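You operate a simulated robot arm through the tools that you are given. There is no shell and no other tool. Be economical: measure what you need, move in short steps, check, and stop when the job is done.

You run a simulated two-armed robot. Do the job below in one go: nothing can be reset, and whatever is moved stays where it is left.

Task
Meter the swatch that the card names and flag it: green if on tone, else red.
Fine: hold the meter still on it while pressing its key; on tone is within 2 of the card; meter back. Set down upright: shade meter.

Only the result counts: the job must be done as asked and must still hold three seconds after the hand-in. Knocking over, shifting, dropping, spilling or breaking anything else fails it.

Robot
Two 7-joint arms with two-finger parallel grippers on one trunk, on a base that drives. Base frame: it is fixed to the floor where the robot stands at the start and does not move with it; the origin is under the middle of the robot, x ahead of it, y to its left, z up. Units: m, degrees, N and s.
The left shoulder is at the start at [0.05, 0.165, 1.155], the right one opposite. With the tool pointing down near the work surface each hand reaches from about 0.22 to 0.7 m from the robot's upright axis, wherever it stands, measured 20 degrees to its own side. Places, roughly: meter key [0.6, 0, 0.9]. Payload 3.91 kg a hand.
The TCP of each hand is the grasp point between the finger pads, 0.03 m short of the fingertips. In the tool frame z runs along the fingers and y along their closing line. Largest opening 0.11 m; finger width 0.02, thickness 0.01; the body of the gripper, 0.048 by 0.112 m, starts 0.055 m behind the TCP.
Orientation is that of the tool frame in the base frame, as [roll, pitch, yaw] about the fixed x, y, z axes, in that order (R = Rz(yaw) Ry(pitch) Rx(roll)). With the fingers straight down and closing along the base's y, the tool's x points along the base's -x, its y along +y and its z along -z.

Tools
- The arms move only by the tool apply_moves. It takes "left_motion", "right_motion" or both (then of equal length, played together; a hand with none holds still); each is a list that holds one entry, the list of rows, each a list of 7 numbers: the shift along the tool's x, y, z in m, then the turn, a rotation vector about the tool's x, y, z in degrees, then the opening, from 0 (shut) to 1 (fully open). In form: [[[dx, dy, dz, ax, ay, az, jaw], ...]]. A call has 1 to 8 rows; each row shifts and turns the commanded pose from where the row before left it, along the tool's axes as they then stand. Rows are played at 5 a second. More than 0.05 m and 8.6 degrees between two rows, or a gripper value outside its range, and nothing of the call is played. A pose out of reach is approached as far as the arm can. The call stops where the force on the tool passes 40 N (or 10 N more than at its start, if that is more) or the arm is blocked; 0.2 s more then pass. Each finger travels about 0.045 m/s and halts on what it meets, pressing with about 24 N; the grip force reading is that of the motor and also rises with nothing between the fingers. The clock runs only during rows and for 0.2 s after the last one: add rows that do not move to give the fingers time. The reply holds the time, the measured pose of the TCP, the force on the tool along the base axes, the opening and the grip force, in the units named above and with some noise, with the torque about the TCP (base axes, N m) and any sound that the robot's microphone picked up.
- Cameras (640 x 400 px; columns grow to the right, rows downward): "scene" is now at [0.1221, -0.0183, 1.3313]; the picture's right is [-0.32, -0.95, 0.00], its down [-0.53, 0.18, -0.83] and it looks along [0.79, -0.27, -0.56] (base axes); focal length 250 px, centre (320, 200). "left" rides on the left gripper at [0.073, -0.017, -0.103] in its tool frame; the picture's right is [0.23, 0.97, 0.00], its down [-0.76, 0.18, -0.62] and it looks along [-0.61, 0.14, 0.78] (tool axes); focal length 222 px, centre (320, 200). "right" rides on the right gripper at [0.072, 0.017, -0.103] in its tool frame; the picture's right is [-0.23, 0.97, 0.00], its down [-0.76, -0.18, -0.62] and it looks along [-0.61, -0.14, 0.78] (tool axes); focal length 222 px, centre (320, 200). There is no depth. A picture from a camera that has moved, and an enlarged one, comes with that camera's place and axes in the base frame and with its lens. The place of the scene camera against the robot may be out by one fixed shift of up to 0.018 m in any direction.
- capture(camera): a new picture of that camera. No time passes.
- slide_trunk(by): slides the trunk up (or, below 0, down) by that many m; the arms and the scene camera ride with it, the base frame stays. It gives what a move gives, with no picture.
- base_move(legs): drives the robot by 1 to 6 legs, each [ahead, left, turn to the left] in m, m and degrees, along the robot's own axes; the way and the turn of a leg run together, so that a leg with both is an arc; at most 1.5 m and 180 degrees a leg. The arms and the cameras ride along, it lands a little off, and it stops where it bumps. It gives what a move gives.
- turn_head(pan, tilt): turns the head with the scene camera to pan (to the left, within 80 degrees either way) and tilt (down, from -29 to 69), counted from straight ahead of the robot. It gives what a move gives.
- zoom(camera, box): a new picture of the part [left, top, right, bottom] of that camera's present view, enlarged. No time passes.
- job_done(): hands the job in; it is judged then, once.

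Go step by step. Nothing tells you exact positions but the pictures and the camera data: compare them with the known pose of the tool, close in by small moves and look again before you grip or let go. The budget is 120 turns and 108 pictures, counting those below and the enlarged ones. Unless the task says otherwise, let go and move clear before handing in, and close with one line.

The tools are called after "Call:" by a JSON object that holds its "op" and its "data". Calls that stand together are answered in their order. apply_moves: Moves the arms, as the interface text tells. Its arguments: {"type":"object","properties":{"left_motion":{"type":"array","items":{"type":"array","items":{"type":"array","items":{"type":"number"}}}},"right_motion":{"type":"array","items":{"type":"array","items":{"type":"array","items":{"type":"number"}}}}},"required":[]} The other tools are called the same way: slide_trunk (by) slides the trunk up or down; base_move (legs) drives the base; turn_head (pan, tilt) turns the head that bears the scene camera; capture (camera) takes a picture; zoom (camera, box) takes an enlarged picture of a part of a camera's view; job_done () hands the job in.

At the start:

```text
time_s: 0.0
left_ee_pos: [0.4762, 0.0621, 1.1747]
left_ee_rot: [179.9, 0.0, -179.8]
left_contact_force: [0.0, 0.4, -1.0]
left_wrist_torque: [-0.03, -0.01, 0.01]
left_finger_gap: 0.1101
left_grip_force: 0.0
right_ee_pos: [0.372, -0.3105, 1.1404]
right_ee_rot: [179.9, 0.0, -180.0]
right_contact_force: [0.2, 0.0, -0.3]
right_wrist_torque: [-0.03, 0.0, 0.01]
right_finger_gap: 0.11
right_grip_force: 0.1
trunk travel left (down, up): [-0.375, 0.128]
robot x, y, heading: [0.0015, -0.0012, -0.2]
head pan, tilt: [-18.7, 33.7]
```

scene: 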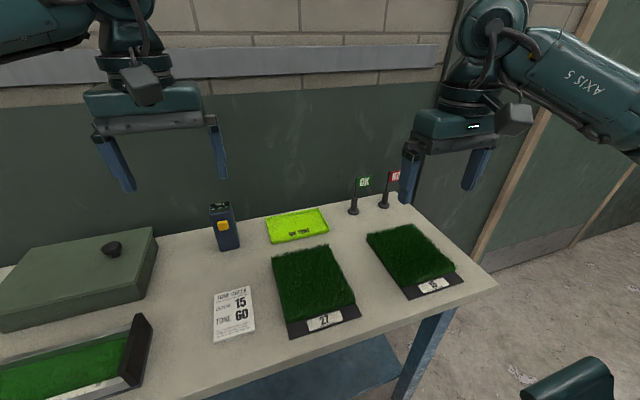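
right: 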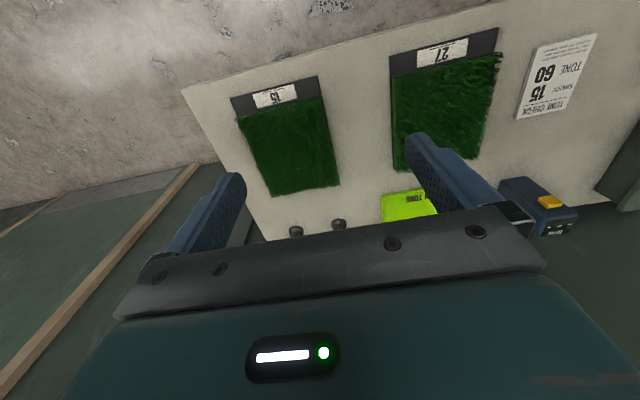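
left: 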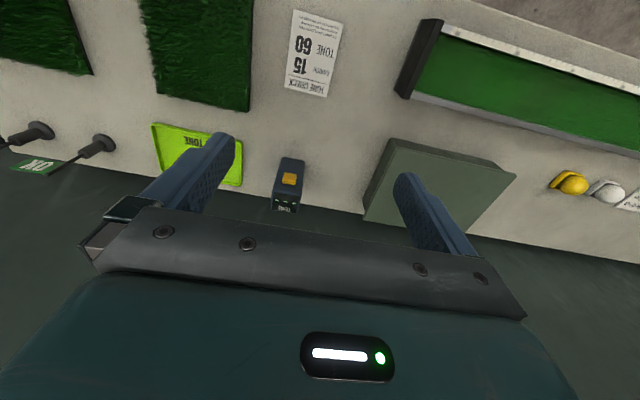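

The card seems to ask for swatch 15, tone 60; I see a meter, a lime tray ("TONE"?), two flags, and several swatches. I'll zoom in to read the labels.

Call:
{"op": "zoom", "data": {"camera": "scene", "box": [190, 180, 350, 350]}}

Call:
{"op": "zoom", "data": {"camera": "scene", "box": [330, 160, 480, 310]}}

Call:
{"op": "turn_head", "data": {"pan": 30, "tilt": 40}}

Call:
{"op": "capture", "data": {"camera": "scene"}}

```text
2.35 times, centred on (270, 265) of scene
camera zoom: at [0.1221, -0.0183, 1.3313], right [-0.32, -0.95, 0.0], down [-0.53, 0.18, -0.83], along [0.79, -0.27, -0.56], focal length 588 px, centre (438, 47)
```

zoom: 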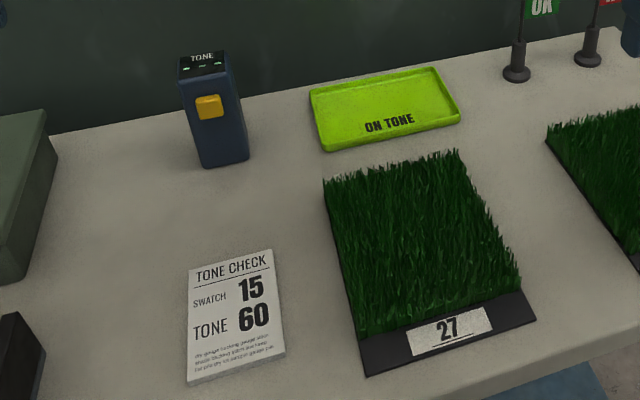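

```text
2.67 times, centred on (405, 235) of scene
camera zoom: at [0.1221, -0.0183, 1.3313], right [-0.32, -0.95, 0.0], down [-0.53, 0.18, -0.83], along [0.79, -0.27, -0.56], focal length 667 px, centre (93, 107)
```

zoom: 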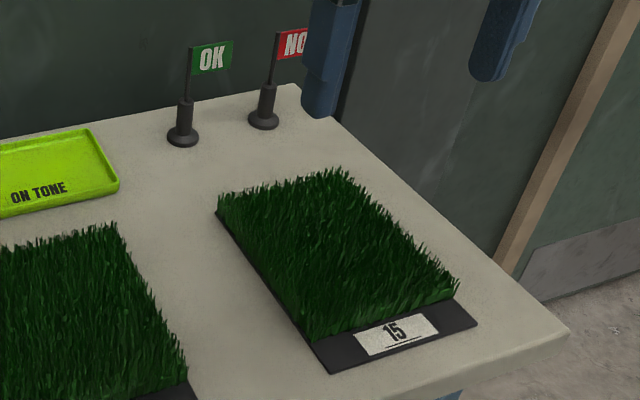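

```text
time_s: 1.2
left_ee_pos: [0.4768, 0.0631, 1.1743]
left_ee_rot: [180.0, 0.1, -179.9]
left_contact_force: [-0.2, -0.8, -0.4]
left_wrist_torque: [0.0, 0.0, 0.0]
left_finger_gap: 0.11
left_grip_force: 0.0
right_ee_pos: [0.3716, -0.3117, 1.1417]
right_ee_rot: [180.0, 0.0, 179.9]
right_contact_force: [-0.8, -0.3, -0.2]
right_wrist_torque: [0.0, 0.01, 0.02]
right_finger_gap: 0.1099
right_grip_force: 0.1
trunk travel left (down, up): [-0.375, 0.128]
robot x, y, heading: [-0.002, 0.0033, -0.1]
head pan, tilt: [30.0, 40.0]
```

```text
102 pictures are left
camera scene: at [0.1118, 0.0526, 1.3218], right [0.5, -0.87, 0.0], down [-0.56, -0.32, -0.77], along [0.66, 0.38, -0.64], focal length 250 px, centre (320, 200)
```

scene: 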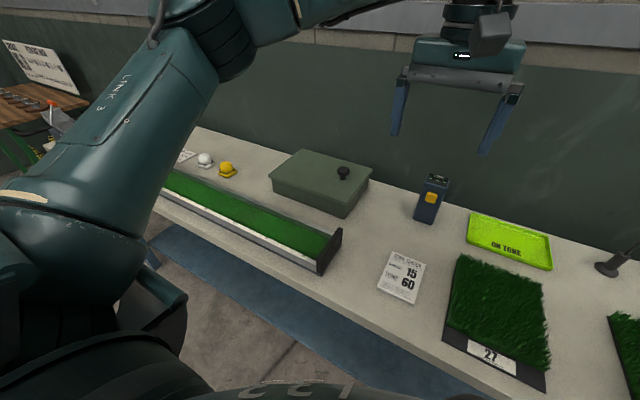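

The card names swatch 15, tone 60, with small print. I'll read the small print and other notes.

Call:
{"op": "zoom", "data": {"camera": "left", "box": [280, 5, 345, 100]}}

Call:
{"op": "zoom", "data": {"camera": "scene", "box": [370, 245, 430, 310]}}

Call:
{"op": "zoom", "data": {"camera": "scene", "box": [0, 30, 120, 150]}}

Call:
{"op": "zoom", "data": {"camera": "scene", "box": [400, 160, 470, 230]}}

```text
4.21 times, centred on (312, 52) of left
camera zoom: at [0.4037, 0.0474, 1.2776], right [-0.23, 0.97, 0.0], down [0.76, 0.18, 0.62], along [0.61, 0.14, -0.78], focal length 935 px, centre (352, 821)
```

zoom: 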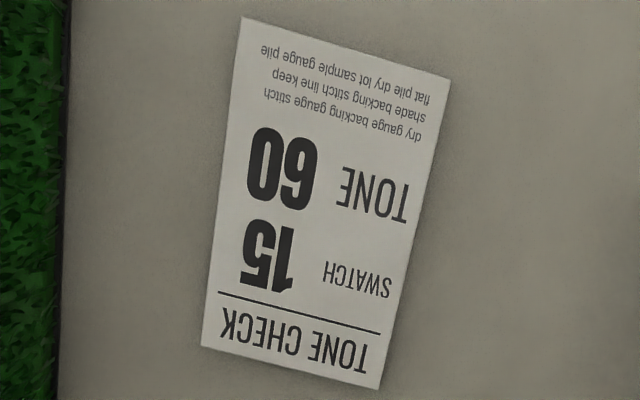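

```text
6.15 times, centred on (400, 278) of scene
camera zoom: at [0.1118, 0.0526, 1.3218], right [0.5, -0.87, 0.0], down [-0.56, -0.32, -0.77], along [0.66, 0.38, -0.64], focal length 1538 px, centre (-172, -277)
```

zoom: 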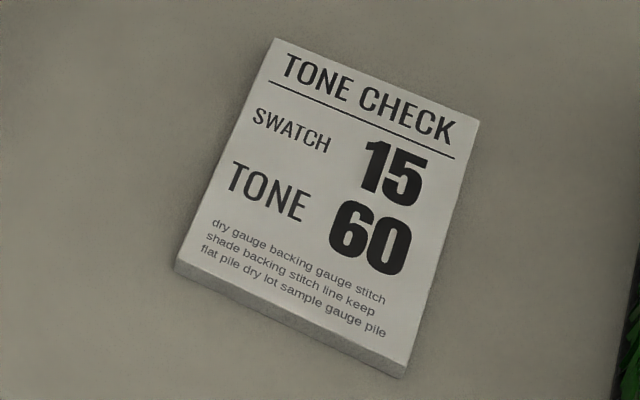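

```text
3.33 times, centred on (60, 90) of scene
camera zoom: at [0.1118, 0.0526, 1.3218], right [0.5, -0.87, 0.0], down [-0.56, -0.32, -0.77], along [0.66, 0.38, -0.64], focal length 833 px, centre (1187, 567)
```

zoom: 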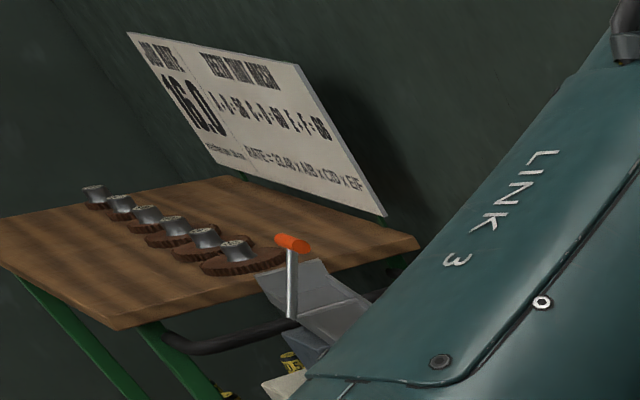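

```text
5.71 times, centred on (435, 195) of scene
camera zoom: at [0.1118, 0.0526, 1.3218], right [0.5, -0.87, 0.0], down [-0.56, -0.32, -0.77], along [0.66, 0.38, -0.64], focal length 1428 px, centre (-337, 229)
```

zoom: 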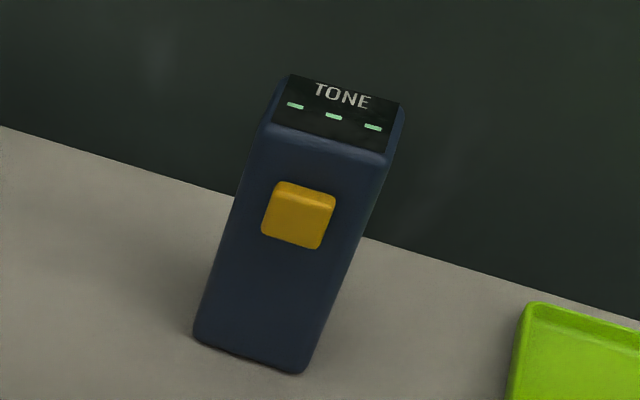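

The small print is filler. Meter sits around (0.65, 0.045), swatch 15 around (0.49, -0.38), flags around x 0.7. I'll check the floor and table edge in front before driving.

Call:
{"op": "turn_head", "data": {"pan": -30, "tilt": 60}}

Call:
{"op": "capture", "data": {"camera": "scene"}}

```text
time_s: 2.5
left_ee_pos: [0.4772, 0.0643, 1.1744]
left_ee_rot: [-180.0, -0.1, -179.9]
left_contact_force: [0.2, 0.3, -0.5]
left_wrist_torque: [-0.01, 0.04, -0.01]
left_finger_gap: 0.1098
left_grip_force: 0.0
right_ee_pos: [0.3719, -0.311, 1.1402]
right_ee_rot: [180.0, 0.0, -180.0]
right_contact_force: [0.7, 0.3, 0.4]
right_wrist_torque: [-0.02, -0.02, -0.02]
right_finger_gap: 0.1099
right_grip_force: 0.1
trunk travel left (down, up): [-0.375, 0.128]
robot x, y, heading: [0.0007, -0.0022, 0.4]
head pan, tilt: [-30.0, 60.0]
```

```text
97 pictures are left
camera scene: at [0.0959, -0.0231, 1.2951], right [-0.5, -0.87, 0.0], down [-0.75, 0.43, -0.5], along [0.43, -0.25, -0.87], focal length 250 px, centre (320, 200)
```

scene: 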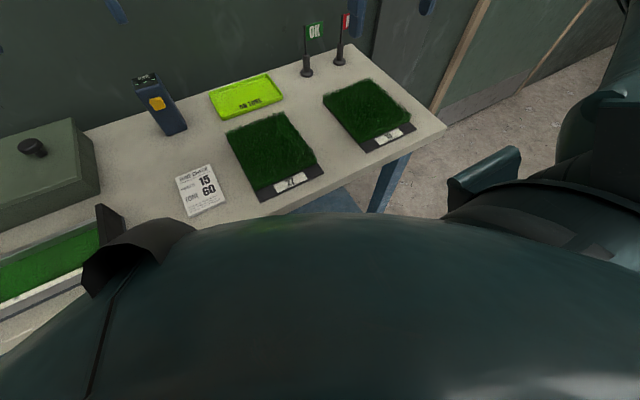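

Table front edge is near x=0.34. I'll drive slightly ahead and to the right, with the arms well above everything.

Call:
{"op": "base_move", "data": {"legs": [[0, -0.12, 0], [0.05, 0, 0]]}}

Call:
{"op": "turn_head", "data": {"pan": 0, "tilt": 40}}

Call:
{"op": "capture", "data": {"camera": "scene"}}

Call:
{"op": "capture", "data": {"camera": "left"}}

```text
time_s: 4.2
left_ee_pos: [0.5286, -0.059, 1.173]
left_ee_rot: [180.0, 0.0, 180.0]
left_contact_force: [0.4, 0.7, -0.3]
left_wrist_torque: [-0.01, 0.04, 0.02]
left_finger_gap: 0.1102
left_grip_force: 0.0
right_ee_pos: [0.4222, -0.4333, 1.1411]
right_ee_rot: [-180.0, 0.0, 179.9]
right_contact_force: [0.4, -0.1, -0.8]
right_wrist_torque: [0.02, 0.02, -0.05]
right_finger_gap: 0.1098
right_grip_force: 0.1
trunk travel left (down, up): [-0.375, 0.128]
robot x, y, heading: [0.0465, -0.1165, 0.1]
head pan, tilt: [-30.0, 60.0]
```

```text
time_s: 5.2
left_ee_pos: [0.5267, -0.0591, 1.1746]
left_ee_rot: [179.9, -0.1, -179.8]
left_contact_force: [0.6, -1.4, 0.2]
left_wrist_torque: [0.01, 0.03, 0.02]
left_finger_gap: 0.1099
left_grip_force: 0.0
right_ee_pos: [0.4212, -0.433, 1.1404]
right_ee_rot: [180.0, 0.0, 180.0]
right_contact_force: [-0.1, -0.3, 0.5]
right_wrist_torque: [0.03, 0.02, 0.01]
right_finger_gap: 0.1103
right_grip_force: 0.0
trunk travel left (down, up): [-0.375, 0.128]
robot x, y, heading: [0.0503, -0.1215, 0.1]
head pan, tilt: [0.0, 40.0]
```

```text
96 pictures are left
camera scene: at [0.1736, -0.1117, 1.3218], right [0.0, -1.0, 0.0], down [-0.64, 0.0, -0.77], along [0.77, 0.0, -0.64], focal length 250 px, centre (320, 200)
```

scene: 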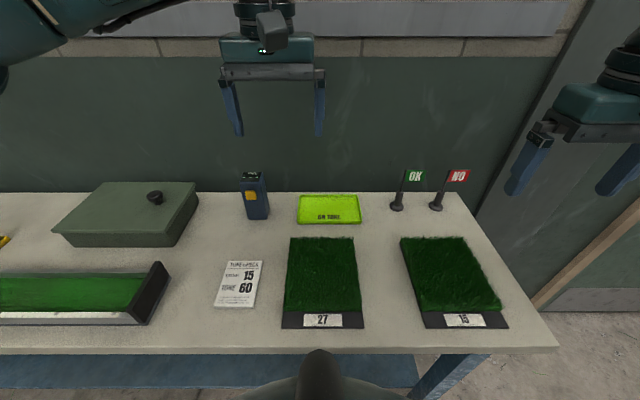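

```text
95 pictures are left
camera left: at [0.4542, -0.0745, 1.2777], right [-0.23, 0.97, 0.0], down [0.76, 0.18, 0.62], along [0.61, 0.14, -0.78], focal length 222 px, centre (320, 200)
```

left: 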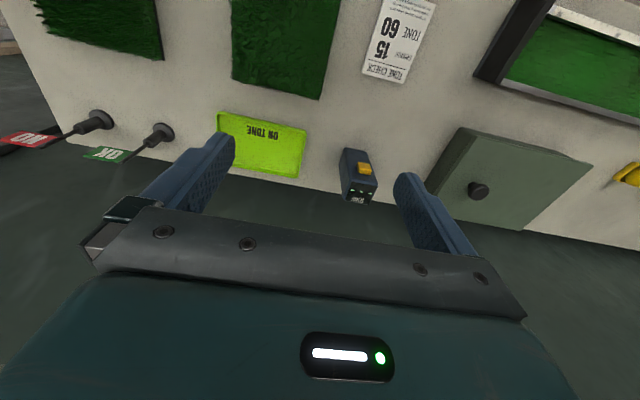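

Meter key is near (0.64, 0.045, 0.93). I'll zoom to see the meter's orientation and size.

Call:
{"op": "zoom", "data": {"camera": "left", "box": [325, 135, 395, 215]}}

Call:
{"op": "zoom", "data": {"camera": "scene", "box": [225, 160, 285, 230]}}

```text
5.00 times, centred on (360, 175) of left
camera zoom: at [0.4542, -0.0745, 1.2777], right [-0.23, 0.97, 0.0], down [0.76, 0.18, 0.62], along [0.61, 0.14, -0.78], focal length 1111 px, centre (120, 325)
```

zoom: 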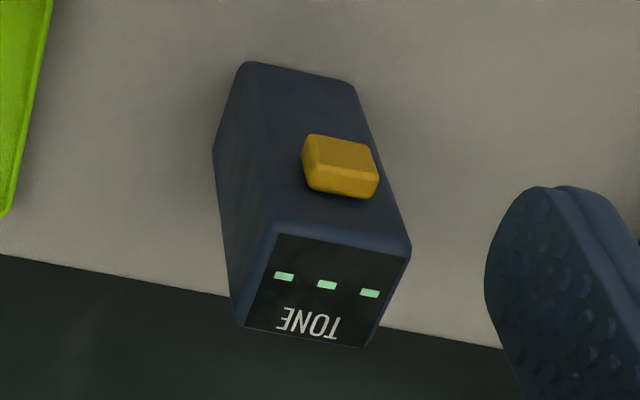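

```text
5.71 times, centred on (255, 195) of scene
camera zoom: at [0.1736, -0.1117, 1.3218], right [0.0, -1.0, 0.0], down [-0.64, 0.0, -0.77], along [0.77, 0.0, -0.64], focal length 1428 px, centre (691, 229)
```

zoom: 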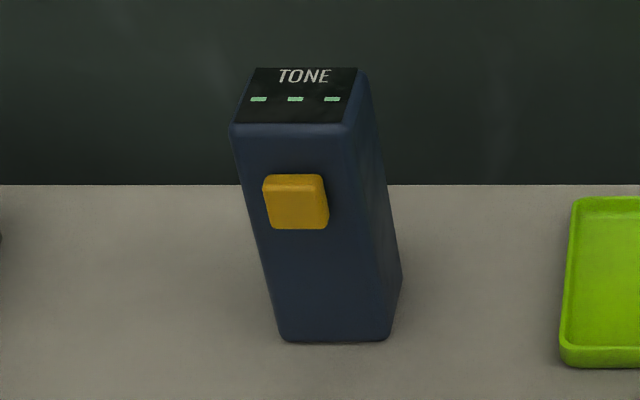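

The meter is upright with no yaw, centred at about (0.659, 0.044), 0.048 wide, 0.038 deep, top at z≈0.976, with its key on the front at z≈0.94. I'll move the left hand above it and look.

Call:
{"op": "apply_moves", "data": {"left_motion": [[[-0.033, 0.026, 0.029, 0, 0, 0, 1], [-0.033, 0.026, 0.029, 0, 0, 0, 1], [-0.033, 0.026, 0.029, 0, 0, 0, 1], [-0.033, 0.025, 0.029, 0, 0, 0, 1], [0, 0, 0, 0, 0, 0, 1]]]}}

Call:
{"op": "capture", "data": {"camera": "left"}}

Call:
{"op": "capture", "data": {"camera": "scene"}}

```text
refused: row 1 steps farther than a row can; nothing moved
```

```text
92 pictures are left
camera left: at [0.4542, -0.0745, 1.2777], right [-0.23, 0.97, 0.0], down [0.76, 0.18, 0.62], along [0.61, 0.14, -0.78], focal length 222 px, centre (320, 200)
```

left: 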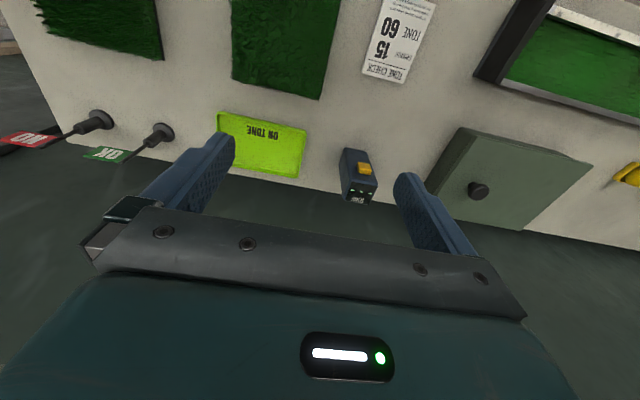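

```text
91 pictures are left
camera scene: at [0.1736, -0.1117, 1.3218], right [0.0, -1.0, 0.0], down [-0.64, 0.0, -0.77], along [0.77, 0.0, -0.64], focal length 250 px, centre (320, 200)
```

scene: 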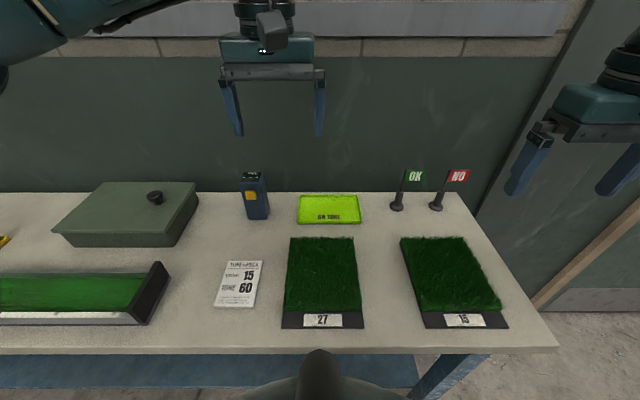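

The step was slightly too long; nothing moved. I'll use smaller rows.

Call:
{"op": "apply_moves", "data": {"left_motion": [[[-0.0264, 0.0206, 0.023, 0, 0, 0, 1], [-0.0264, 0.0206, 0.023, 0, 0, 0, 1], [-0.0264, 0.0206, 0.023, 0, 0, 0, 1], [-0.0264, 0.0206, 0.023, 0, 0, 0, 1], [-0.0264, 0.0206, 0.023, 0, 0, 0, 1], [0, 0, 0, 0, 0, 0, 1], [0, 0, 0, 0, 0, 0, 1]]]}}

Call:
{"op": "capture", "data": {"camera": "left"}}

Call:
{"op": "zoom", "data": {"camera": "scene", "box": [180, 80, 340, 240]}}

```text
time_s: 6.8
left_ee_pos: [0.6578, 0.0448, 1.0591]
left_ee_rot: [-180.0, 0.0, 179.9]
left_contact_force: [0.0, 0.2, 0.1]
left_wrist_torque: [0.0, 0.0, 0.0]
left_finger_gap: 0.11
left_grip_force: 0.1
right_ee_pos: [0.4207, -0.4339, 1.1412]
right_ee_rot: [180.0, 0.0, 180.0]
right_contact_force: [0.5, -0.8, 0.5]
right_wrist_torque: [-0.04, 0.01, -0.02]
right_finger_gap: 0.1102
right_grip_force: 0.1
trunk travel left (down, up): [-0.375, 0.128]
robot x, y, heading: [0.0492, -0.1212, 0.3]
head pan, tilt: [0.0, 40.0]
```

```text
90 pictures are left
camera left: at [0.5853, 0.0292, 1.1629], right [-0.23, 0.97, 0.0], down [0.76, 0.18, 0.62], along [0.61, 0.14, -0.78], focal length 222 px, centre (320, 200)
```

left: 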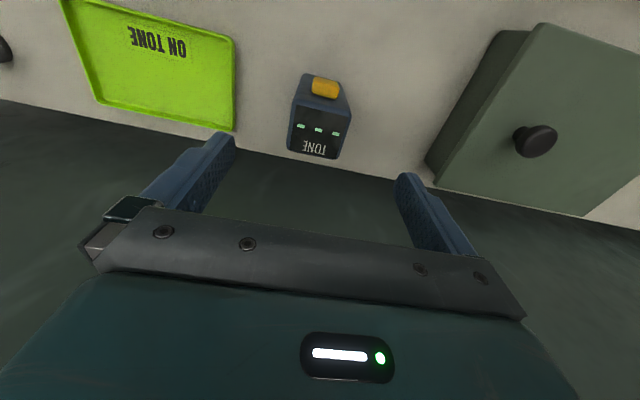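

```text
2.50 times, centred on (260, 160) of scene
camera zoom: at [0.1737, -0.1116, 1.3218], right [0.0, -1.0, 0.0], down [-0.64, 0.0, -0.77], along [0.77, 0.0, -0.64], focal length 625 px, centre (470, 300)
```

zoom: 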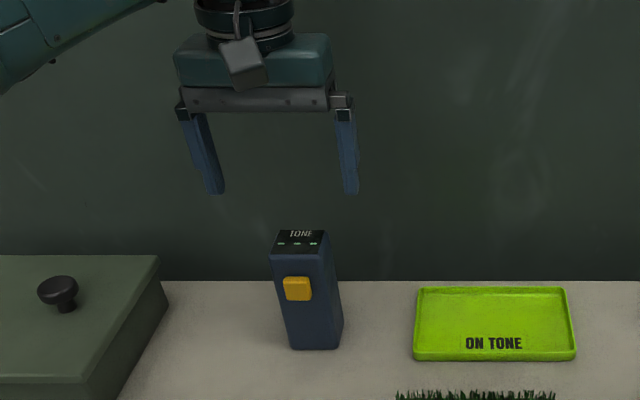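

The hand is aligned with the meter in both views. Descending and gripping near the top of the meter.

Call:
{"op": "apply_moves", "data": {"left_motion": [[[0, 0, 0.04, 0, 0, 0, 1], [0, 0, 0.04, 0, 0, 0, 1], [0, 0, 0.027, 0, 0, 0, 1], [0, 0, 0, 0, 0, 0, 1], [0, 0, 0, 0, 0, 0, 1]]]}}

Call:
{"op": "apply_moves", "data": {"left_motion": [[[0, 0, 0, 0, 0, 0, 0.6], [0, 0, 0, 0, 0, 0, 0.4], [0, 0, 0, 0, 0, 0, 0.3], [0, 0, 0, 0, 0, 0, 0.2], [0, 0, 0, 0, 0, 0, 0.2], [0, 0, 0, 0, 0, 0, 0.2]]]}}

Call:
{"op": "capture", "data": {"camera": "scene"}}

```text
time_s: 8.0
left_ee_pos: [0.6602, 0.0424, 0.9501]
left_ee_rot: [-180.0, 0.1, -180.0]
left_contact_force: [-0.3, 0.5, -0.4]
left_wrist_torque: [-0.01, -0.03, 0.02]
left_finger_gap: 0.1098
left_grip_force: 0.0
right_ee_pos: [0.4217, -0.4325, 1.1412]
right_ee_rot: [180.0, -0.1, -180.0]
right_contact_force: [0.2, 0.4, 0.2]
right_wrist_torque: [0.01, 0.01, -0.01]
right_finger_gap: 0.11
right_grip_force: 0.1
trunk travel left (down, up): [-0.375, 0.128]
robot x, y, heading: [0.0507, -0.1201, -0.2]
head pan, tilt: [0.0, 40.0]
```

```text
time_s: 9.4
left_ee_pos: [0.6594, 0.0438, 0.9509]
left_ee_rot: [179.9, 0.1, -179.9]
left_contact_force: [1.9, -0.2, 1.3]
left_wrist_torque: [-0.01, 0.03, -0.03]
left_finger_gap: 0.0518
left_grip_force: 23.9
right_ee_pos: [0.4218, -0.4326, 1.1413]
right_ee_rot: [-179.9, 0.1, 180.0]
right_contact_force: [-0.4, -0.3, -0.4]
right_wrist_torque: [0.03, 0.03, -0.02]
right_finger_gap: 0.1102
right_grip_force: 0.1
trunk travel left (down, up): [-0.375, 0.128]
robot x, y, heading: [0.0506, -0.1212, -0.1]
head pan, tilt: [0.0, 40.0]
```

```text
88 pictures are left
camera scene: at [0.1736, -0.1117, 1.3218], right [0.0, -1.0, 0.0], down [-0.64, 0.0, -0.77], along [0.77, 0.0, -0.64], focal length 250 px, centre (320, 200)
```

scene: 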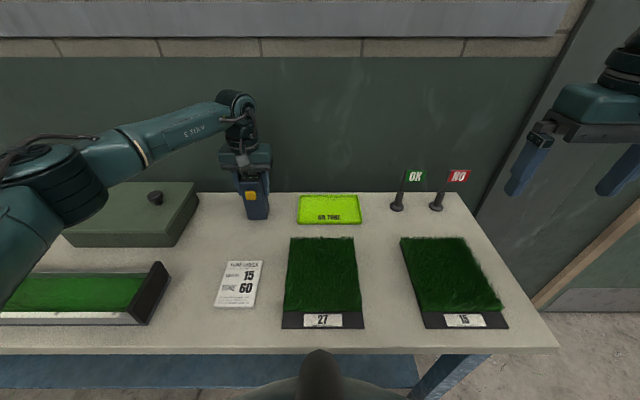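

Meter is gripped (gap 0.052). I'll lift it and look at swatch 15 with the right hand camera.

Call:
{"op": "apply_moves", "data": {"left_motion": [[[0, 0, -0.03, 0, 0, 0, 0.2], [0, 0, -0.04, 0, 0, 0, 0.2], [0, 0, -0.04, 0, 0, 0, 0.2], [0, 0, -0.04, 0, 0, 0, 0.2], [0, 0, 0, 0, 0, 0, 0.2]]]}}

Call:
{"op": "capture", "data": {"camera": "right"}}

Call:
{"op": "capture", "data": {"camera": "scene"}}

```text
time_s: 10.6
left_ee_pos: [0.6611, 0.0446, 1.1007]
left_ee_rot: [-180.0, 0.0, -180.0]
left_contact_force: [-0.2, 1.0, -1.1]
left_wrist_torque: [-0.01, 0.01, -0.01]
left_finger_gap: 0.052
left_grip_force: 23.4
right_ee_pos: [0.4222, -0.4331, 1.1412]
right_ee_rot: [180.0, -0.1, -180.0]
right_contact_force: [-0.3, 0.6, 0.8]
right_wrist_torque: [0.03, 0.01, -0.02]
right_finger_gap: 0.1101
right_grip_force: 0.1
trunk travel left (down, up): [-0.375, 0.128]
robot x, y, heading: [0.0486, -0.1217, 0.1]
head pan, tilt: [0.0, 40.0]
```

```text
87 pictures are left
camera right: at [0.3503, -0.4143, 1.2457], right [0.23, 0.97, 0.0], down [0.76, -0.18, 0.62], along [0.61, -0.14, -0.78], focal length 222 px, centre (320, 200)
```

right: 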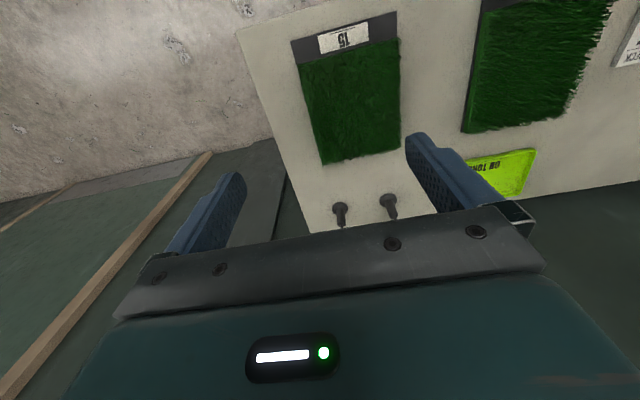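

```text
86 pictures are left
camera scene: at [0.1741, -0.1113, 1.3217], right [0.0, -1.0, 0.0], down [-0.64, 0.0, -0.77], along [0.77, 0.0, -0.64], focal length 250 px, centre (320, 200)
```

scene: 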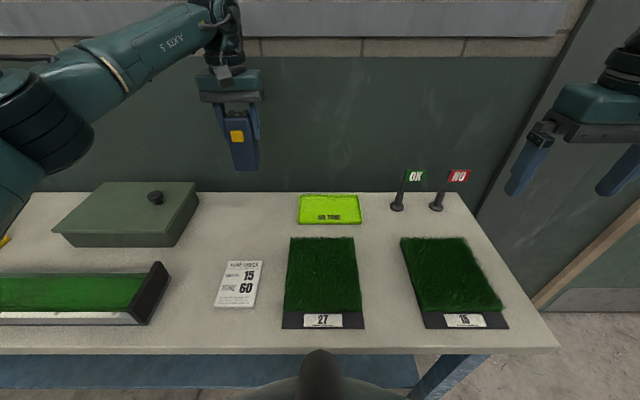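

Swatch 15's pile spans about x 0.39–0.555, y −0.455 to −0.31 (centre (0.473, −0.383)). I'll pull the meter back and drive right so both hands can work over the swatch.

Call:
{"op": "apply_moves", "data": {"left_motion": [[[0.04, 0, -0.01, 0, 0, 0, 0.2], [0.04, 0, -0.01, 0, 0, 0, 0.2], [0.04, 0, -0.01, 0, 0, 0, 0.2], [0.04, 0, -0.01, 0, 0, 0, 0.2], [0, 0, 0, 0, 0, 0, 0.2]]]}}

Call:
{"op": "base_move", "data": {"legs": [[0, -0.24, 0]]}}

Call:
{"op": "capture", "data": {"camera": "scene"}}

Call:
{"op": "capture", "data": {"camera": "left"}}

```text
time_s: 11.8
left_ee_pos: [0.5013, 0.0434, 1.1415]
left_ee_rot: [179.9, 0.1, -180.0]
left_contact_force: [0.2, 1.0, -2.5]
left_wrist_torque: [0.02, -0.01, 0.0]
left_finger_gap: 0.052
left_grip_force: 24.1
right_ee_pos: [0.4224, -0.4327, 1.1399]
right_ee_rot: [180.0, 0.0, -180.0]
right_contact_force: [-0.5, 0.1, 0.1]
right_wrist_torque: [-0.02, -0.01, 0.0]
right_finger_gap: 0.1098
right_grip_force: 0.1
trunk travel left (down, up): [-0.375, 0.128]
robot x, y, heading: [0.051, -0.123, -0.2]
head pan, tilt: [0.0, 40.0]
```

```text
time_s: 13.6
left_ee_pos: [0.5002, -0.1955, 1.1422]
left_ee_rot: [180.0, 0.0, -180.0]
left_contact_force: [-0.7, -0.7, -2.8]
left_wrist_torque: [0.01, 0.01, -0.01]
left_finger_gap: 0.0516
left_grip_force: 24.6
right_ee_pos: [0.4205, -0.672, 1.1404]
right_ee_rot: [-180.0, 0.0, 179.8]
right_contact_force: [0.7, 0.0, -0.2]
right_wrist_torque: [0.03, 0.0, -0.03]
right_finger_gap: 0.11
right_grip_force: 0.2
trunk travel left (down, up): [-0.375, 0.128]
robot x, y, heading: [0.0468, -0.3581, -0.0]
head pan, tilt: [0.0, 40.0]
```

```text
85 pictures are left
camera scene: at [0.1734, -0.3498, 1.3218], right [0.0, -1.0, 0.0], down [-0.64, 0.0, -0.77], along [0.77, 0.0, -0.64], focal length 250 px, centre (320, 200)
```

scene: 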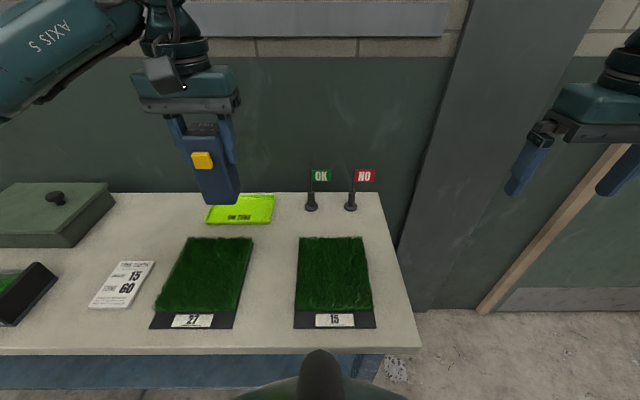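

```text
84 pictures are left
camera left: at [0.4268, -0.2106, 1.2458], right [-0.23, 0.97, 0.0], down [0.76, 0.18, 0.62], along [0.61, 0.14, -0.78], focal length 222 px, centre (320, 200)
```

left: 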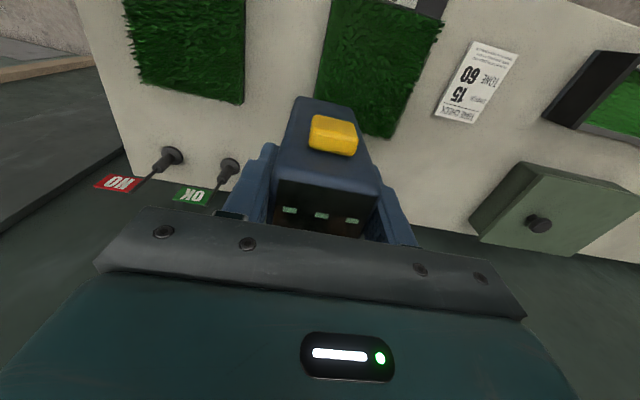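

Driving worked. Moving the meter over the centre of swatch 15 and partway down.

Call:
{"op": "apply_moves", "data": {"left_motion": [[[0.005, -0.047, 0.0, 0, 0, 0, 0.2], [0.005, -0.047, 0, 0, 0, 0, 0.2], [0.005, -0.047, 0, 0, 0, 0, 0.2], [0.005, -0.047, 0, 0, 0, 0, 0.2], [0, 0, 0.04, 0, 0, 0, 0.2], [0, 0, 0.04, 0, 0, 0, 0.2], [0, 0, 0.04, 0, 0, 0, 0.2], [0, 0, 0, 0, 0, 0, 0.2]]]}}

Call:
{"op": "capture", "data": {"camera": "scene"}}

Call:
{"op": "capture", "data": {"camera": "left"}}

```text
time_s: 15.4
left_ee_pos: [0.4785, -0.3843, 1.022]
left_ee_rot: [180.0, 0.1, 179.9]
left_contact_force: [0.2, 0.0, -2.8]
left_wrist_torque: [0.03, 0.0, 0.0]
left_finger_gap: 0.0519
left_grip_force: 23.9
right_ee_pos: [0.4202, -0.671, 1.1411]
right_ee_rot: [-179.9, 0.0, 179.8]
right_contact_force: [0.1, -1.3, 0.4]
right_wrist_torque: [0.02, 0.03, -0.05]
right_finger_gap: 0.1099
right_grip_force: 0.1
trunk travel left (down, up): [-0.375, 0.128]
robot x, y, heading: [0.0496, -0.357, -0.0]
head pan, tilt: [0.0, 40.0]
```

```text
83 pictures are left
camera scene: at [0.1733, -0.3493, 1.3218], right [0.0, -1.0, 0.0], down [-0.64, 0.0, -0.77], along [0.77, 0.0, -0.64], focal length 250 px, centre (320, 200)
```

scene: 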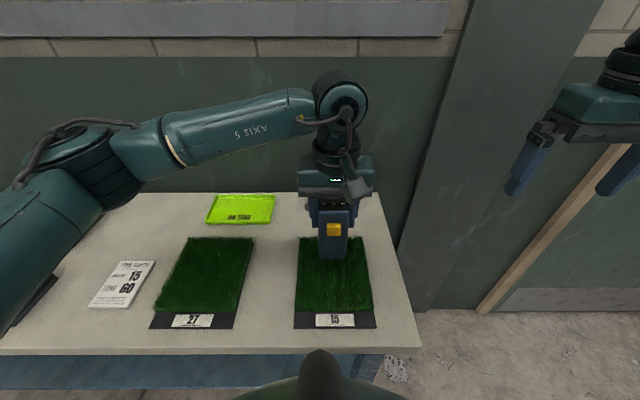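

```text
82 pictures are left
camera left: at [0.4062, -0.3986, 1.1259], right [-0.23, 0.97, 0.0], down [0.76, 0.18, 0.62], along [0.61, 0.14, -0.78], focal length 222 px, centre (320, 200)
```

left: 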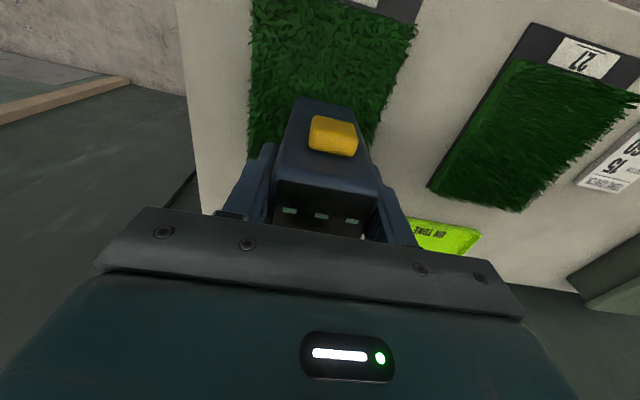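

Meter is over swatch 15. Lowering gently until contact.

Call:
{"op": "apply_moves", "data": {"left_motion": [[[0, 0, 0.02, 0, 0, 0, 0.2], [0, 0, 0.01, 0, 0, 0, 0.2], [0, 0, 0.005, 0, 0, 0, 0.2], [0, 0, 0.0, 0, 0, 0, 0.2]]]}}

Call:
{"op": "apply_moves", "data": {"left_motion": [[[0, 0, 0.005, 0, 0, 0, 0.2], [0, 0, 0.0, 0, 0, 0, 0.2]]]}}

Call:
{"op": "zoom", "data": {"camera": "scene", "box": [270, 170, 400, 330]}}

```text
time_s: 16.4
left_ee_pos: [0.4789, -0.3834, 0.9879]
left_ee_rot: [179.9, 0.0, 179.9]
left_contact_force: [0.2, -0.2, -2.3]
left_wrist_torque: [-0.01, 0.0, -0.02]
left_finger_gap: 0.0518
left_grip_force: 24.4
right_ee_pos: [0.4204, -0.6721, 1.1411]
right_ee_rot: [-179.9, 0.0, 179.7]
right_contact_force: [0.7, 0.3, -0.1]
right_wrist_torque: [0.0, 0.05, -0.01]
right_finger_gap: 0.11
right_grip_force: 0.0
trunk travel left (down, up): [-0.375, 0.128]
robot x, y, heading: [0.0455, -0.3588, -0.0]
head pan, tilt: [0.0, 40.0]
```

```text
time_s: 17.0
left_ee_pos: [0.4794, -0.3838, 0.9828]
left_ee_rot: [-180.0, 0.0, 179.8]
left_contact_force: [-0.6, 0.3, -3.2]
left_wrist_torque: [0.02, 0.01, 0.0]
left_finger_gap: 0.0519
left_grip_force: 23.9
right_ee_pos: [0.4207, -0.672, 1.1409]
right_ee_rot: [179.9, 0.0, 179.9]
right_contact_force: [0.2, 0.3, -0.3]
right_wrist_torque: [0.03, -0.01, 0.02]
right_finger_gap: 0.1101
right_grip_force: 0.1
trunk travel left (down, up): [-0.375, 0.128]
robot x, y, heading: [0.0468, -0.3599, 0.0]
head pan, tilt: [0.0, 40.0]
```

```text
2.50 times, centred on (335, 250) of scene
camera zoom: at [0.1734, -0.3493, 1.3218], right [0.0, -1.0, 0.0], down [-0.64, 0.0, -0.77], along [0.77, 0.0, -0.64], focal length 625 px, centre (282, 75)
```

zoom: 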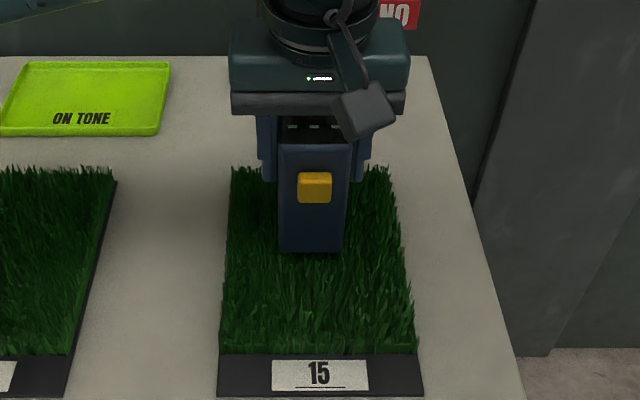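

Still no contact force. Continuing down in small steps.

Call:
{"op": "apply_moves", "data": {"left_motion": [[[0, 0, 0.004, 0, 0, 0, 0.2], [0, 0, 0.0, 0, 0, 0, 0.2]]]}}

Call:
{"op": "apply_moves", "data": {"left_motion": [[[0, 0, 0.004, 0, 0, 0, 0.2], [0, 0, 0.0, 0, 0, 0, 0.2]]]}}

Call:
{"op": "apply_moves", "data": {"left_motion": [[[0, 0, 0.003, 0, 0, 0, 0.2], [0, 0, 0.0, 0, 0, 0, 0.2]]]}}

```text
time_s: 17.6
left_ee_pos: [0.4803, -0.3826, 0.9784]
left_ee_rot: [179.9, 0.0, 179.8]
left_contact_force: [0.1, 0.3, -1.8]
left_wrist_torque: [0.01, -0.04, -0.01]
left_finger_gap: 0.0517
left_grip_force: 24.0
right_ee_pos: [0.4206, -0.6704, 1.1416]
right_ee_rot: [-180.0, 0.0, 179.8]
right_contact_force: [1.2, 0.4, 0.7]
right_wrist_torque: [0.0, -0.02, -0.01]
right_finger_gap: 0.1099
right_grip_force: 0.2
trunk travel left (down, up): [-0.375, 0.128]
robot x, y, heading: [0.0511, -0.3613, -0.4]
head pan, tilt: [0.0, 40.0]
```

```text
time_s: 18.2
left_ee_pos: [0.4796, -0.383, 0.9754]
left_ee_rot: [-179.8, 0.3, 179.9]
left_contact_force: [1.8, 0.1, 18.6]
left_wrist_torque: [0.26, 0.15, -0.04]
left_finger_gap: 0.0519
left_grip_force: 24.3
right_ee_pos: [0.4191, -0.6708, 1.1419]
right_ee_rot: [179.8, 0.1, 179.8]
right_contact_force: [-0.1, -0.3, 0.0]
right_wrist_torque: [0.02, -0.02, 0.03]
right_finger_gap: 0.1101
right_grip_force: 0.0
trunk travel left (down, up): [-0.375, 0.128]
robot x, y, heading: [0.0495, -0.3611, -0.1]
head pan, tilt: [0.0, 40.0]
```

```text
time_s: 18.8
left_ee_pos: [0.479, -0.385, 0.9718]
left_ee_rot: [-179.9, 0.2, 179.9]
left_contact_force: [0.9, 0.9, 18.2]
left_wrist_torque: [0.19, -0.08, -0.02]
left_finger_gap: 0.052
left_grip_force: 24.5
right_ee_pos: [0.4204, -0.6708, 1.1418]
right_ee_rot: [-180.0, 0.1, 179.8]
right_contact_force: [0.0, -0.7, -0.9]
right_wrist_torque: [0.04, -0.05, -0.01]
right_finger_gap: 0.1098
right_grip_force: 0.0
trunk travel left (down, up): [-0.375, 0.128]
robot x, y, heading: [0.0472, -0.3594, -0.5]
head pan, tilt: [0.0, 40.0]
```

The meter is in contact with the swatch (≈18 N), TCP z 0.972. Now I'll orient the right hand (closed) to point forward-left and 30° down so it can push the key from the front.

Call:
{"op": "apply_moves", "data": {"right_motion": [[[0, 0, 0, 0, 0, -7.5, 0.5], [0, 0, 0, 0, 0, -7.5, 0], [0, 0, 0, 0, 0, -7.5, 0], [0, 0, 0, 0, 0, -7.5, 0], [0, 0, 0, 0, 0, -7.5, 0], [0, 0, 0, 0, 0, -7.5, 0], [0, 0, 0, 0, 0, 0, 0]]]}}

Call:
{"op": "apply_moves", "data": {"right_motion": [[[0, 0, 0, 0, -8.57, 0, 0], [0, 0, 0, 0, -8.57, 0, 0], [0, 0, 0, 0, -8.57, 0, 0], [0, 0, 0, 0, -8.57, 0, 0], [0, 0, 0, 0, -8.57, 0, 0], [0, 0, 0, 0, -8.57, 0, 0], [0, 0, 0, 0, -8.57, 0, 0], [0, 0, 0, 0, 0, 0, 0]]]}}

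Call:
{"op": "capture", "data": {"camera": "scene"}}

Call:
{"op": "capture", "data": {"camera": "right"}}

```text
time_s: 20.4
left_ee_pos: [0.4789, -0.3834, 0.9717]
left_ee_rot: [-179.9, 0.2, 179.9]
left_contact_force: [0.4, 0.6, 17.2]
left_wrist_torque: [0.13, -0.05, 0.0]
left_finger_gap: 0.0517
left_grip_force: 23.3
right_ee_pos: [0.416, -0.662, 1.1405]
right_ee_rot: [-179.9, 0.1, -135.3]
right_contact_force: [-0.5, 0.4, 0.2]
right_wrist_torque: [0.03, 0.01, 0.02]
right_finger_gap: 0.0
right_grip_force: 24.5
right hand out of reach, approached as far as the arm can: row 6
trunk travel left (down, up): [-0.375, 0.128]
robot x, y, heading: [0.05, -0.3586, -0.2]
head pan, tilt: [0.0, 40.0]
```

```text
time_s: 22.2
left_ee_pos: [0.4782, -0.384, 0.9727]
left_ee_rot: [179.9, 0.1, 179.8]
left_contact_force: [-0.9, 0.6, 17.0]
left_wrist_torque: [0.06, 0.09, -0.02]
left_finger_gap: 0.052
left_grip_force: 23.9
right_ee_pos: [0.3777, -0.643, 1.1687]
right_ee_rot: [179.6, 57.2, -135.9]
right_contact_force: [-0.1, -0.7, 0.2]
right_wrist_torque: [-0.01, 0.01, -0.02]
right_finger_gap: 0.0
right_grip_force: 23.7
right hand out of reach, approached as far as the arm can: row 3, 4, 5, 6, 7
trunk travel left (down, up): [-0.375, 0.128]
robot x, y, heading: [0.049, -0.3625, -0.2]
head pan, tilt: [0.0, 40.0]
```

```text
80 pictures are left
camera scene: at [0.172, -0.3492, 1.322], right [0.0, -1.0, 0.0], down [-0.64, 0.0, -0.77], along [0.77, 0.0, -0.64], focal length 250 px, centre (320, 200)
```

scene: 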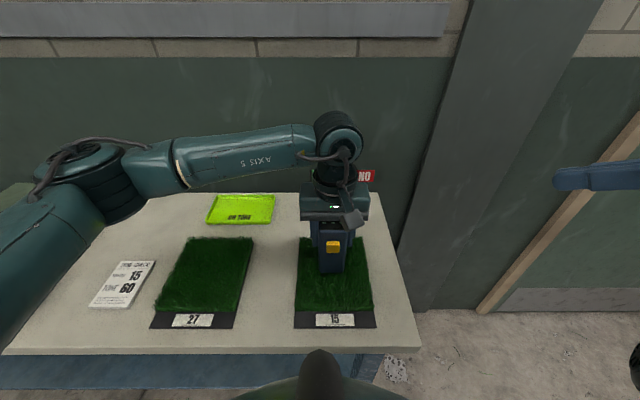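

```text
79 pictures are left
camera right: at [0.2758, -0.7181, 1.1654], right [-0.59, 0.78, 0.19], down [0.05, -0.21, 0.98], along [0.8, 0.59, 0.09], focal length 222 px, centre (320, 200)
```

right: 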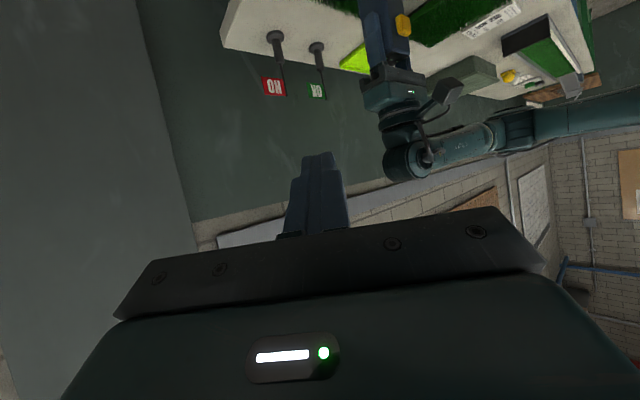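

The orientation nearly reached target. I'll bring the right hand toward a standoff in front of the meter and see how well the arm follows.

Call:
{"op": "apply_moves", "data": {"right_motion": [[[0.0078, 0.0325, 0.0225, 0, 0, 0, 0], [0.0078, 0.0325, 0.0225, 0, 0, 0, 0], [0.0078, 0.0325, 0.0225, 0, 0, 0, 0], [0.0078, 0.0325, 0.0225, 0, 0, 0, 0], [0.0078, 0.0325, 0.0225, 0, 0, 0, 0], [0, 0, 0, 0, 0, 0, 0]]]}}

Call:
{"op": "capture", "data": {"camera": "scene"}}

```text
time_s: 23.6
left_ee_pos: [0.4789, -0.3843, 0.9722]
left_ee_rot: [179.9, 0.1, 179.9]
left_contact_force: [0.3, -0.5, 14.9]
left_wrist_torque: [-0.02, 0.11, -0.01]
left_finger_gap: 0.052
left_grip_force: 23.4
right_ee_pos: [0.4223, -0.5267, 1.1234]
right_ee_rot: [179.8, 57.2, -135.7]
right_contact_force: [-1.0, -0.2, -0.3]
right_wrist_torque: [0.03, -0.02, 0.0]
right_finger_gap: 0.0
right_grip_force: 24.0
right hand out of reach, approached as far as the arm can: row 2, 3, 4, 5
trunk travel left (down, up): [-0.375, 0.128]
robot x, y, heading: [0.0524, -0.3628, -0.3]
head pan, tilt: [0.0, 40.0]
```

```text
78 pictures are left
camera scene: at [0.1721, -0.3492, 1.322], right [0.0, -1.0, 0.0], down [-0.64, 0.0, -0.77], along [0.77, 0.0, -0.64], focal length 250 px, centre (320, 200)
```

scene: 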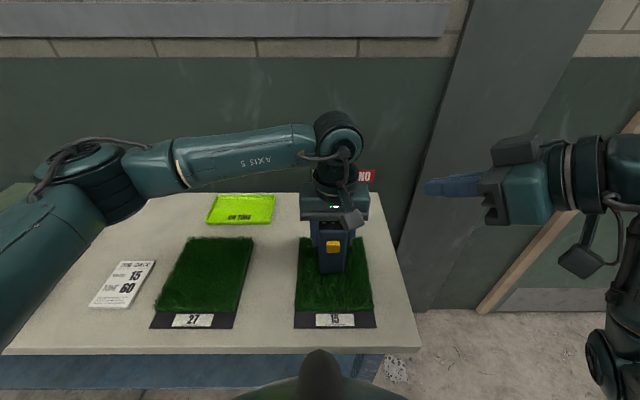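

The right arm is too folded at this distance. I'll lift the meter off the swatch, back the base up 0.16 m, and redo the placement with the meter further ahead.

Call:
{"op": "apply_moves", "data": {"left_motion": [[[0, 0, -0.04, 0, 0, 0, 0.2], [0, 0, -0.04, 0, 0, 0, 0.2], [0, 0, 0, 0, 0, 0, 0.2]]]}}

Call:
{"op": "base_move", "data": {"legs": [[-0.16, 0, 0]]}}

Call:
{"op": "apply_moves", "data": {"right_motion": [[[0, 0, 0, 0, 0, 0, 0], [0, 0, 0, 0, 0, 0, 0]]]}}

Call:
{"op": "capture", "data": {"camera": "scene"}}

```text
time_s: 24.4
left_ee_pos: [0.4787, -0.3835, 1.0514]
left_ee_rot: [179.9, 0.0, 179.9]
left_contact_force: [0.7, -0.4, -2.4]
left_wrist_torque: [0.02, 0.0, 0.02]
left_finger_gap: 0.0517
left_grip_force: 23.8
right_ee_pos: [0.4228, -0.5273, 1.1238]
right_ee_rot: [179.6, 57.0, -135.6]
right_contact_force: [0.4, -0.3, 0.3]
right_wrist_torque: [-0.02, -0.07, 0.0]
right_finger_gap: 0.0
right_grip_force: 23.6
trunk travel left (down, up): [-0.375, 0.128]
robot x, y, heading: [0.0513, -0.3579, -0.4]
head pan, tilt: [0.0, 40.0]
```

```text
time_s: 25.8
left_ee_pos: [0.3203, -0.3841, 1.0505]
left_ee_rot: [-180.0, 0.1, 179.8]
left_contact_force: [-0.5, -0.6, -3.4]
left_wrist_torque: [0.0, 0.01, -0.03]
left_finger_gap: 0.0519
left_grip_force: 24.4
right_ee_pos: [0.2617, -0.5268, 1.1227]
right_ee_rot: [179.7, 57.2, -135.6]
right_contact_force: [-0.1, 0.0, 0.2]
right_wrist_torque: [-0.02, 0.02, -0.02]
right_finger_gap: 0.0001
right_grip_force: 23.4
trunk travel left (down, up): [-0.375, 0.128]
robot x, y, heading: [-0.1069, -0.3567, -0.2]
head pan, tilt: [0.0, 40.0]
```

```text
time_s: 26.4
left_ee_pos: [0.32, -0.3838, 1.0497]
left_ee_rot: [180.0, 0.0, 179.9]
left_contact_force: [-0.5, 0.2, -2.8]
left_wrist_torque: [0.01, 0.01, -0.01]
left_finger_gap: 0.0516
left_grip_force: 23.7
right_ee_pos: [0.2636, -0.5271, 1.123]
right_ee_rot: [179.6, 57.0, -135.6]
right_contact_force: [-0.3, -0.6, -0.3]
right_wrist_torque: [0.03, -0.02, -0.01]
right_finger_gap: 0.0
right_grip_force: 23.9
trunk travel left (down, up): [-0.375, 0.128]
robot x, y, heading: [-0.1094, -0.3566, -0.1]
head pan, tilt: [0.0, 40.0]
```

```text
77 pictures are left
camera scene: at [0.014, -0.3488, 1.3218], right [0.0, -1.0, 0.0], down [-0.64, 0.0, -0.77], along [0.77, 0.0, -0.64], focal length 250 px, centre (320, 200)
```

scene: 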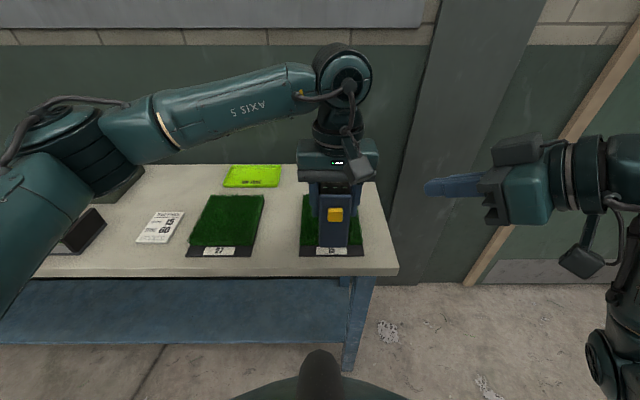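

Now move the meter forward over the swatch again, then the right hand to its standoff.

Call:
{"op": "apply_moves", "data": {"left_motion": [[[-0.039, 0, 0, 0, 0, 0, 0.2], [-0.039, 0, 0, 0, 0, 0, 0.2], [-0.039, 0, 0, 0, 0, 0, 0.2], [-0.039, 0, 0, 0, 0, 0, 0.2], [0, 0, 0.035, 0, 0, 0, 0.2], [0, 0, 0.03, 0, 0, 0, 0.2], [0, 0, 0, 0, 0, 0, 0.2]]]}}

Call:
{"op": "apply_moves", "data": {"left_motion": [[[0, 0, 0.005, 0, 0, 0, 0.2], [0, 0, 0.003, 0, 0, 0, 0.2], [0, 0, 0.0, 0, 0, 0, 0.2], [0, 0, 0.0, 0, 0, 0, 0.2]]]}}

Call:
{"op": "apply_moves", "data": {"right_motion": [[[-0.0091, -0.0168, 0.0357, 0, 0, 0, 0], [-0.0091, -0.0168, 0.0357, 0, 0, 0, 0], [-0.0091, -0.0168, 0.0357, 0, 0, 0, 0], [-0.0091, -0.0168, 0.0357, 0, 0, 0, 0], [0, 0, 0, 0, 0, 0, 0]]]}}

Call:
{"op": "capture", "data": {"camera": "scene"}}

```text
time_s: 28.0
left_ee_pos: [0.4764, -0.3857, 0.984]
left_ee_rot: [180.0, 0.1, 179.8]
left_contact_force: [0.2, 0.3, -2.8]
left_wrist_torque: [0.01, 0.01, -0.01]
left_finger_gap: 0.0519
left_grip_force: 23.8
right_ee_pos: [0.2642, -0.5268, 1.1224]
right_ee_rot: [179.6, 57.0, -135.7]
right_contact_force: [-0.1, 1.5, 0.2]
right_wrist_torque: [-0.02, -0.01, 0.03]
right_finger_gap: 0.0001
right_grip_force: 23.8
trunk travel left (down, up): [-0.375, 0.128]
robot x, y, heading: [-0.1036, -0.3565, -0.2]
head pan, tilt: [0.0, 40.0]
```

```text
time_s: 29.0
left_ee_pos: [0.4754, -0.3841, 0.9775]
left_ee_rot: [-180.0, 0.1, 179.9]
left_contact_force: [0.2, 0.5, -2.3]
left_wrist_torque: [-0.01, 0.03, 0.0]
left_finger_gap: 0.0518
left_grip_force: 23.9
right_ee_pos: [0.2637, -0.5264, 1.1222]
right_ee_rot: [179.5, 57.0, -135.7]
right_contact_force: [-0.1, -0.1, 0.0]
right_wrist_torque: [-0.02, 0.0, -0.02]
right_finger_gap: 0.0
right_grip_force: 24.2
trunk travel left (down, up): [-0.375, 0.128]
robot x, y, heading: [-0.1114, -0.3571, -0.2]
head pan, tilt: [0.0, 40.0]
```

```text
time_s: 30.2
left_ee_pos: [0.476, -0.386, 0.9767]
left_ee_rot: [180.0, 0.0, 179.9]
left_contact_force: [0.1, -1.4, -2.5]
left_wrist_torque: [0.01, 0.04, -0.01]
left_finger_gap: 0.0518
left_grip_force: 23.7
right_ee_pos: [0.41, -0.4766, 1.0763]
right_ee_rot: [179.8, 57.1, -135.6]
right_contact_force: [0.1, -0.3, -0.3]
right_wrist_torque: [0.03, 0.0, 0.01]
right_finger_gap: 0.0
right_grip_force: 23.8
trunk travel left (down, up): [-0.375, 0.128]
robot x, y, heading: [-0.1086, -0.3604, 0.0]
head pan, tilt: [0.0, 40.0]
```

```text
76 pictures are left
camera scene: at [0.0138, -0.3489, 1.3218], right [0.0, -1.0, 0.0], down [-0.64, 0.0, -0.77], along [0.77, 0.0, -0.64], focal length 250 px, centre (320, 200)
```

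scene: 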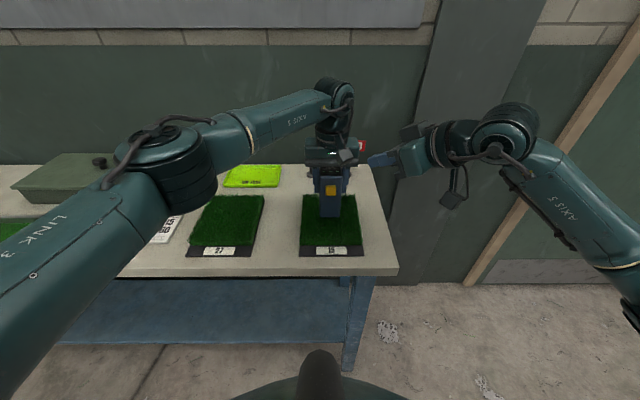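

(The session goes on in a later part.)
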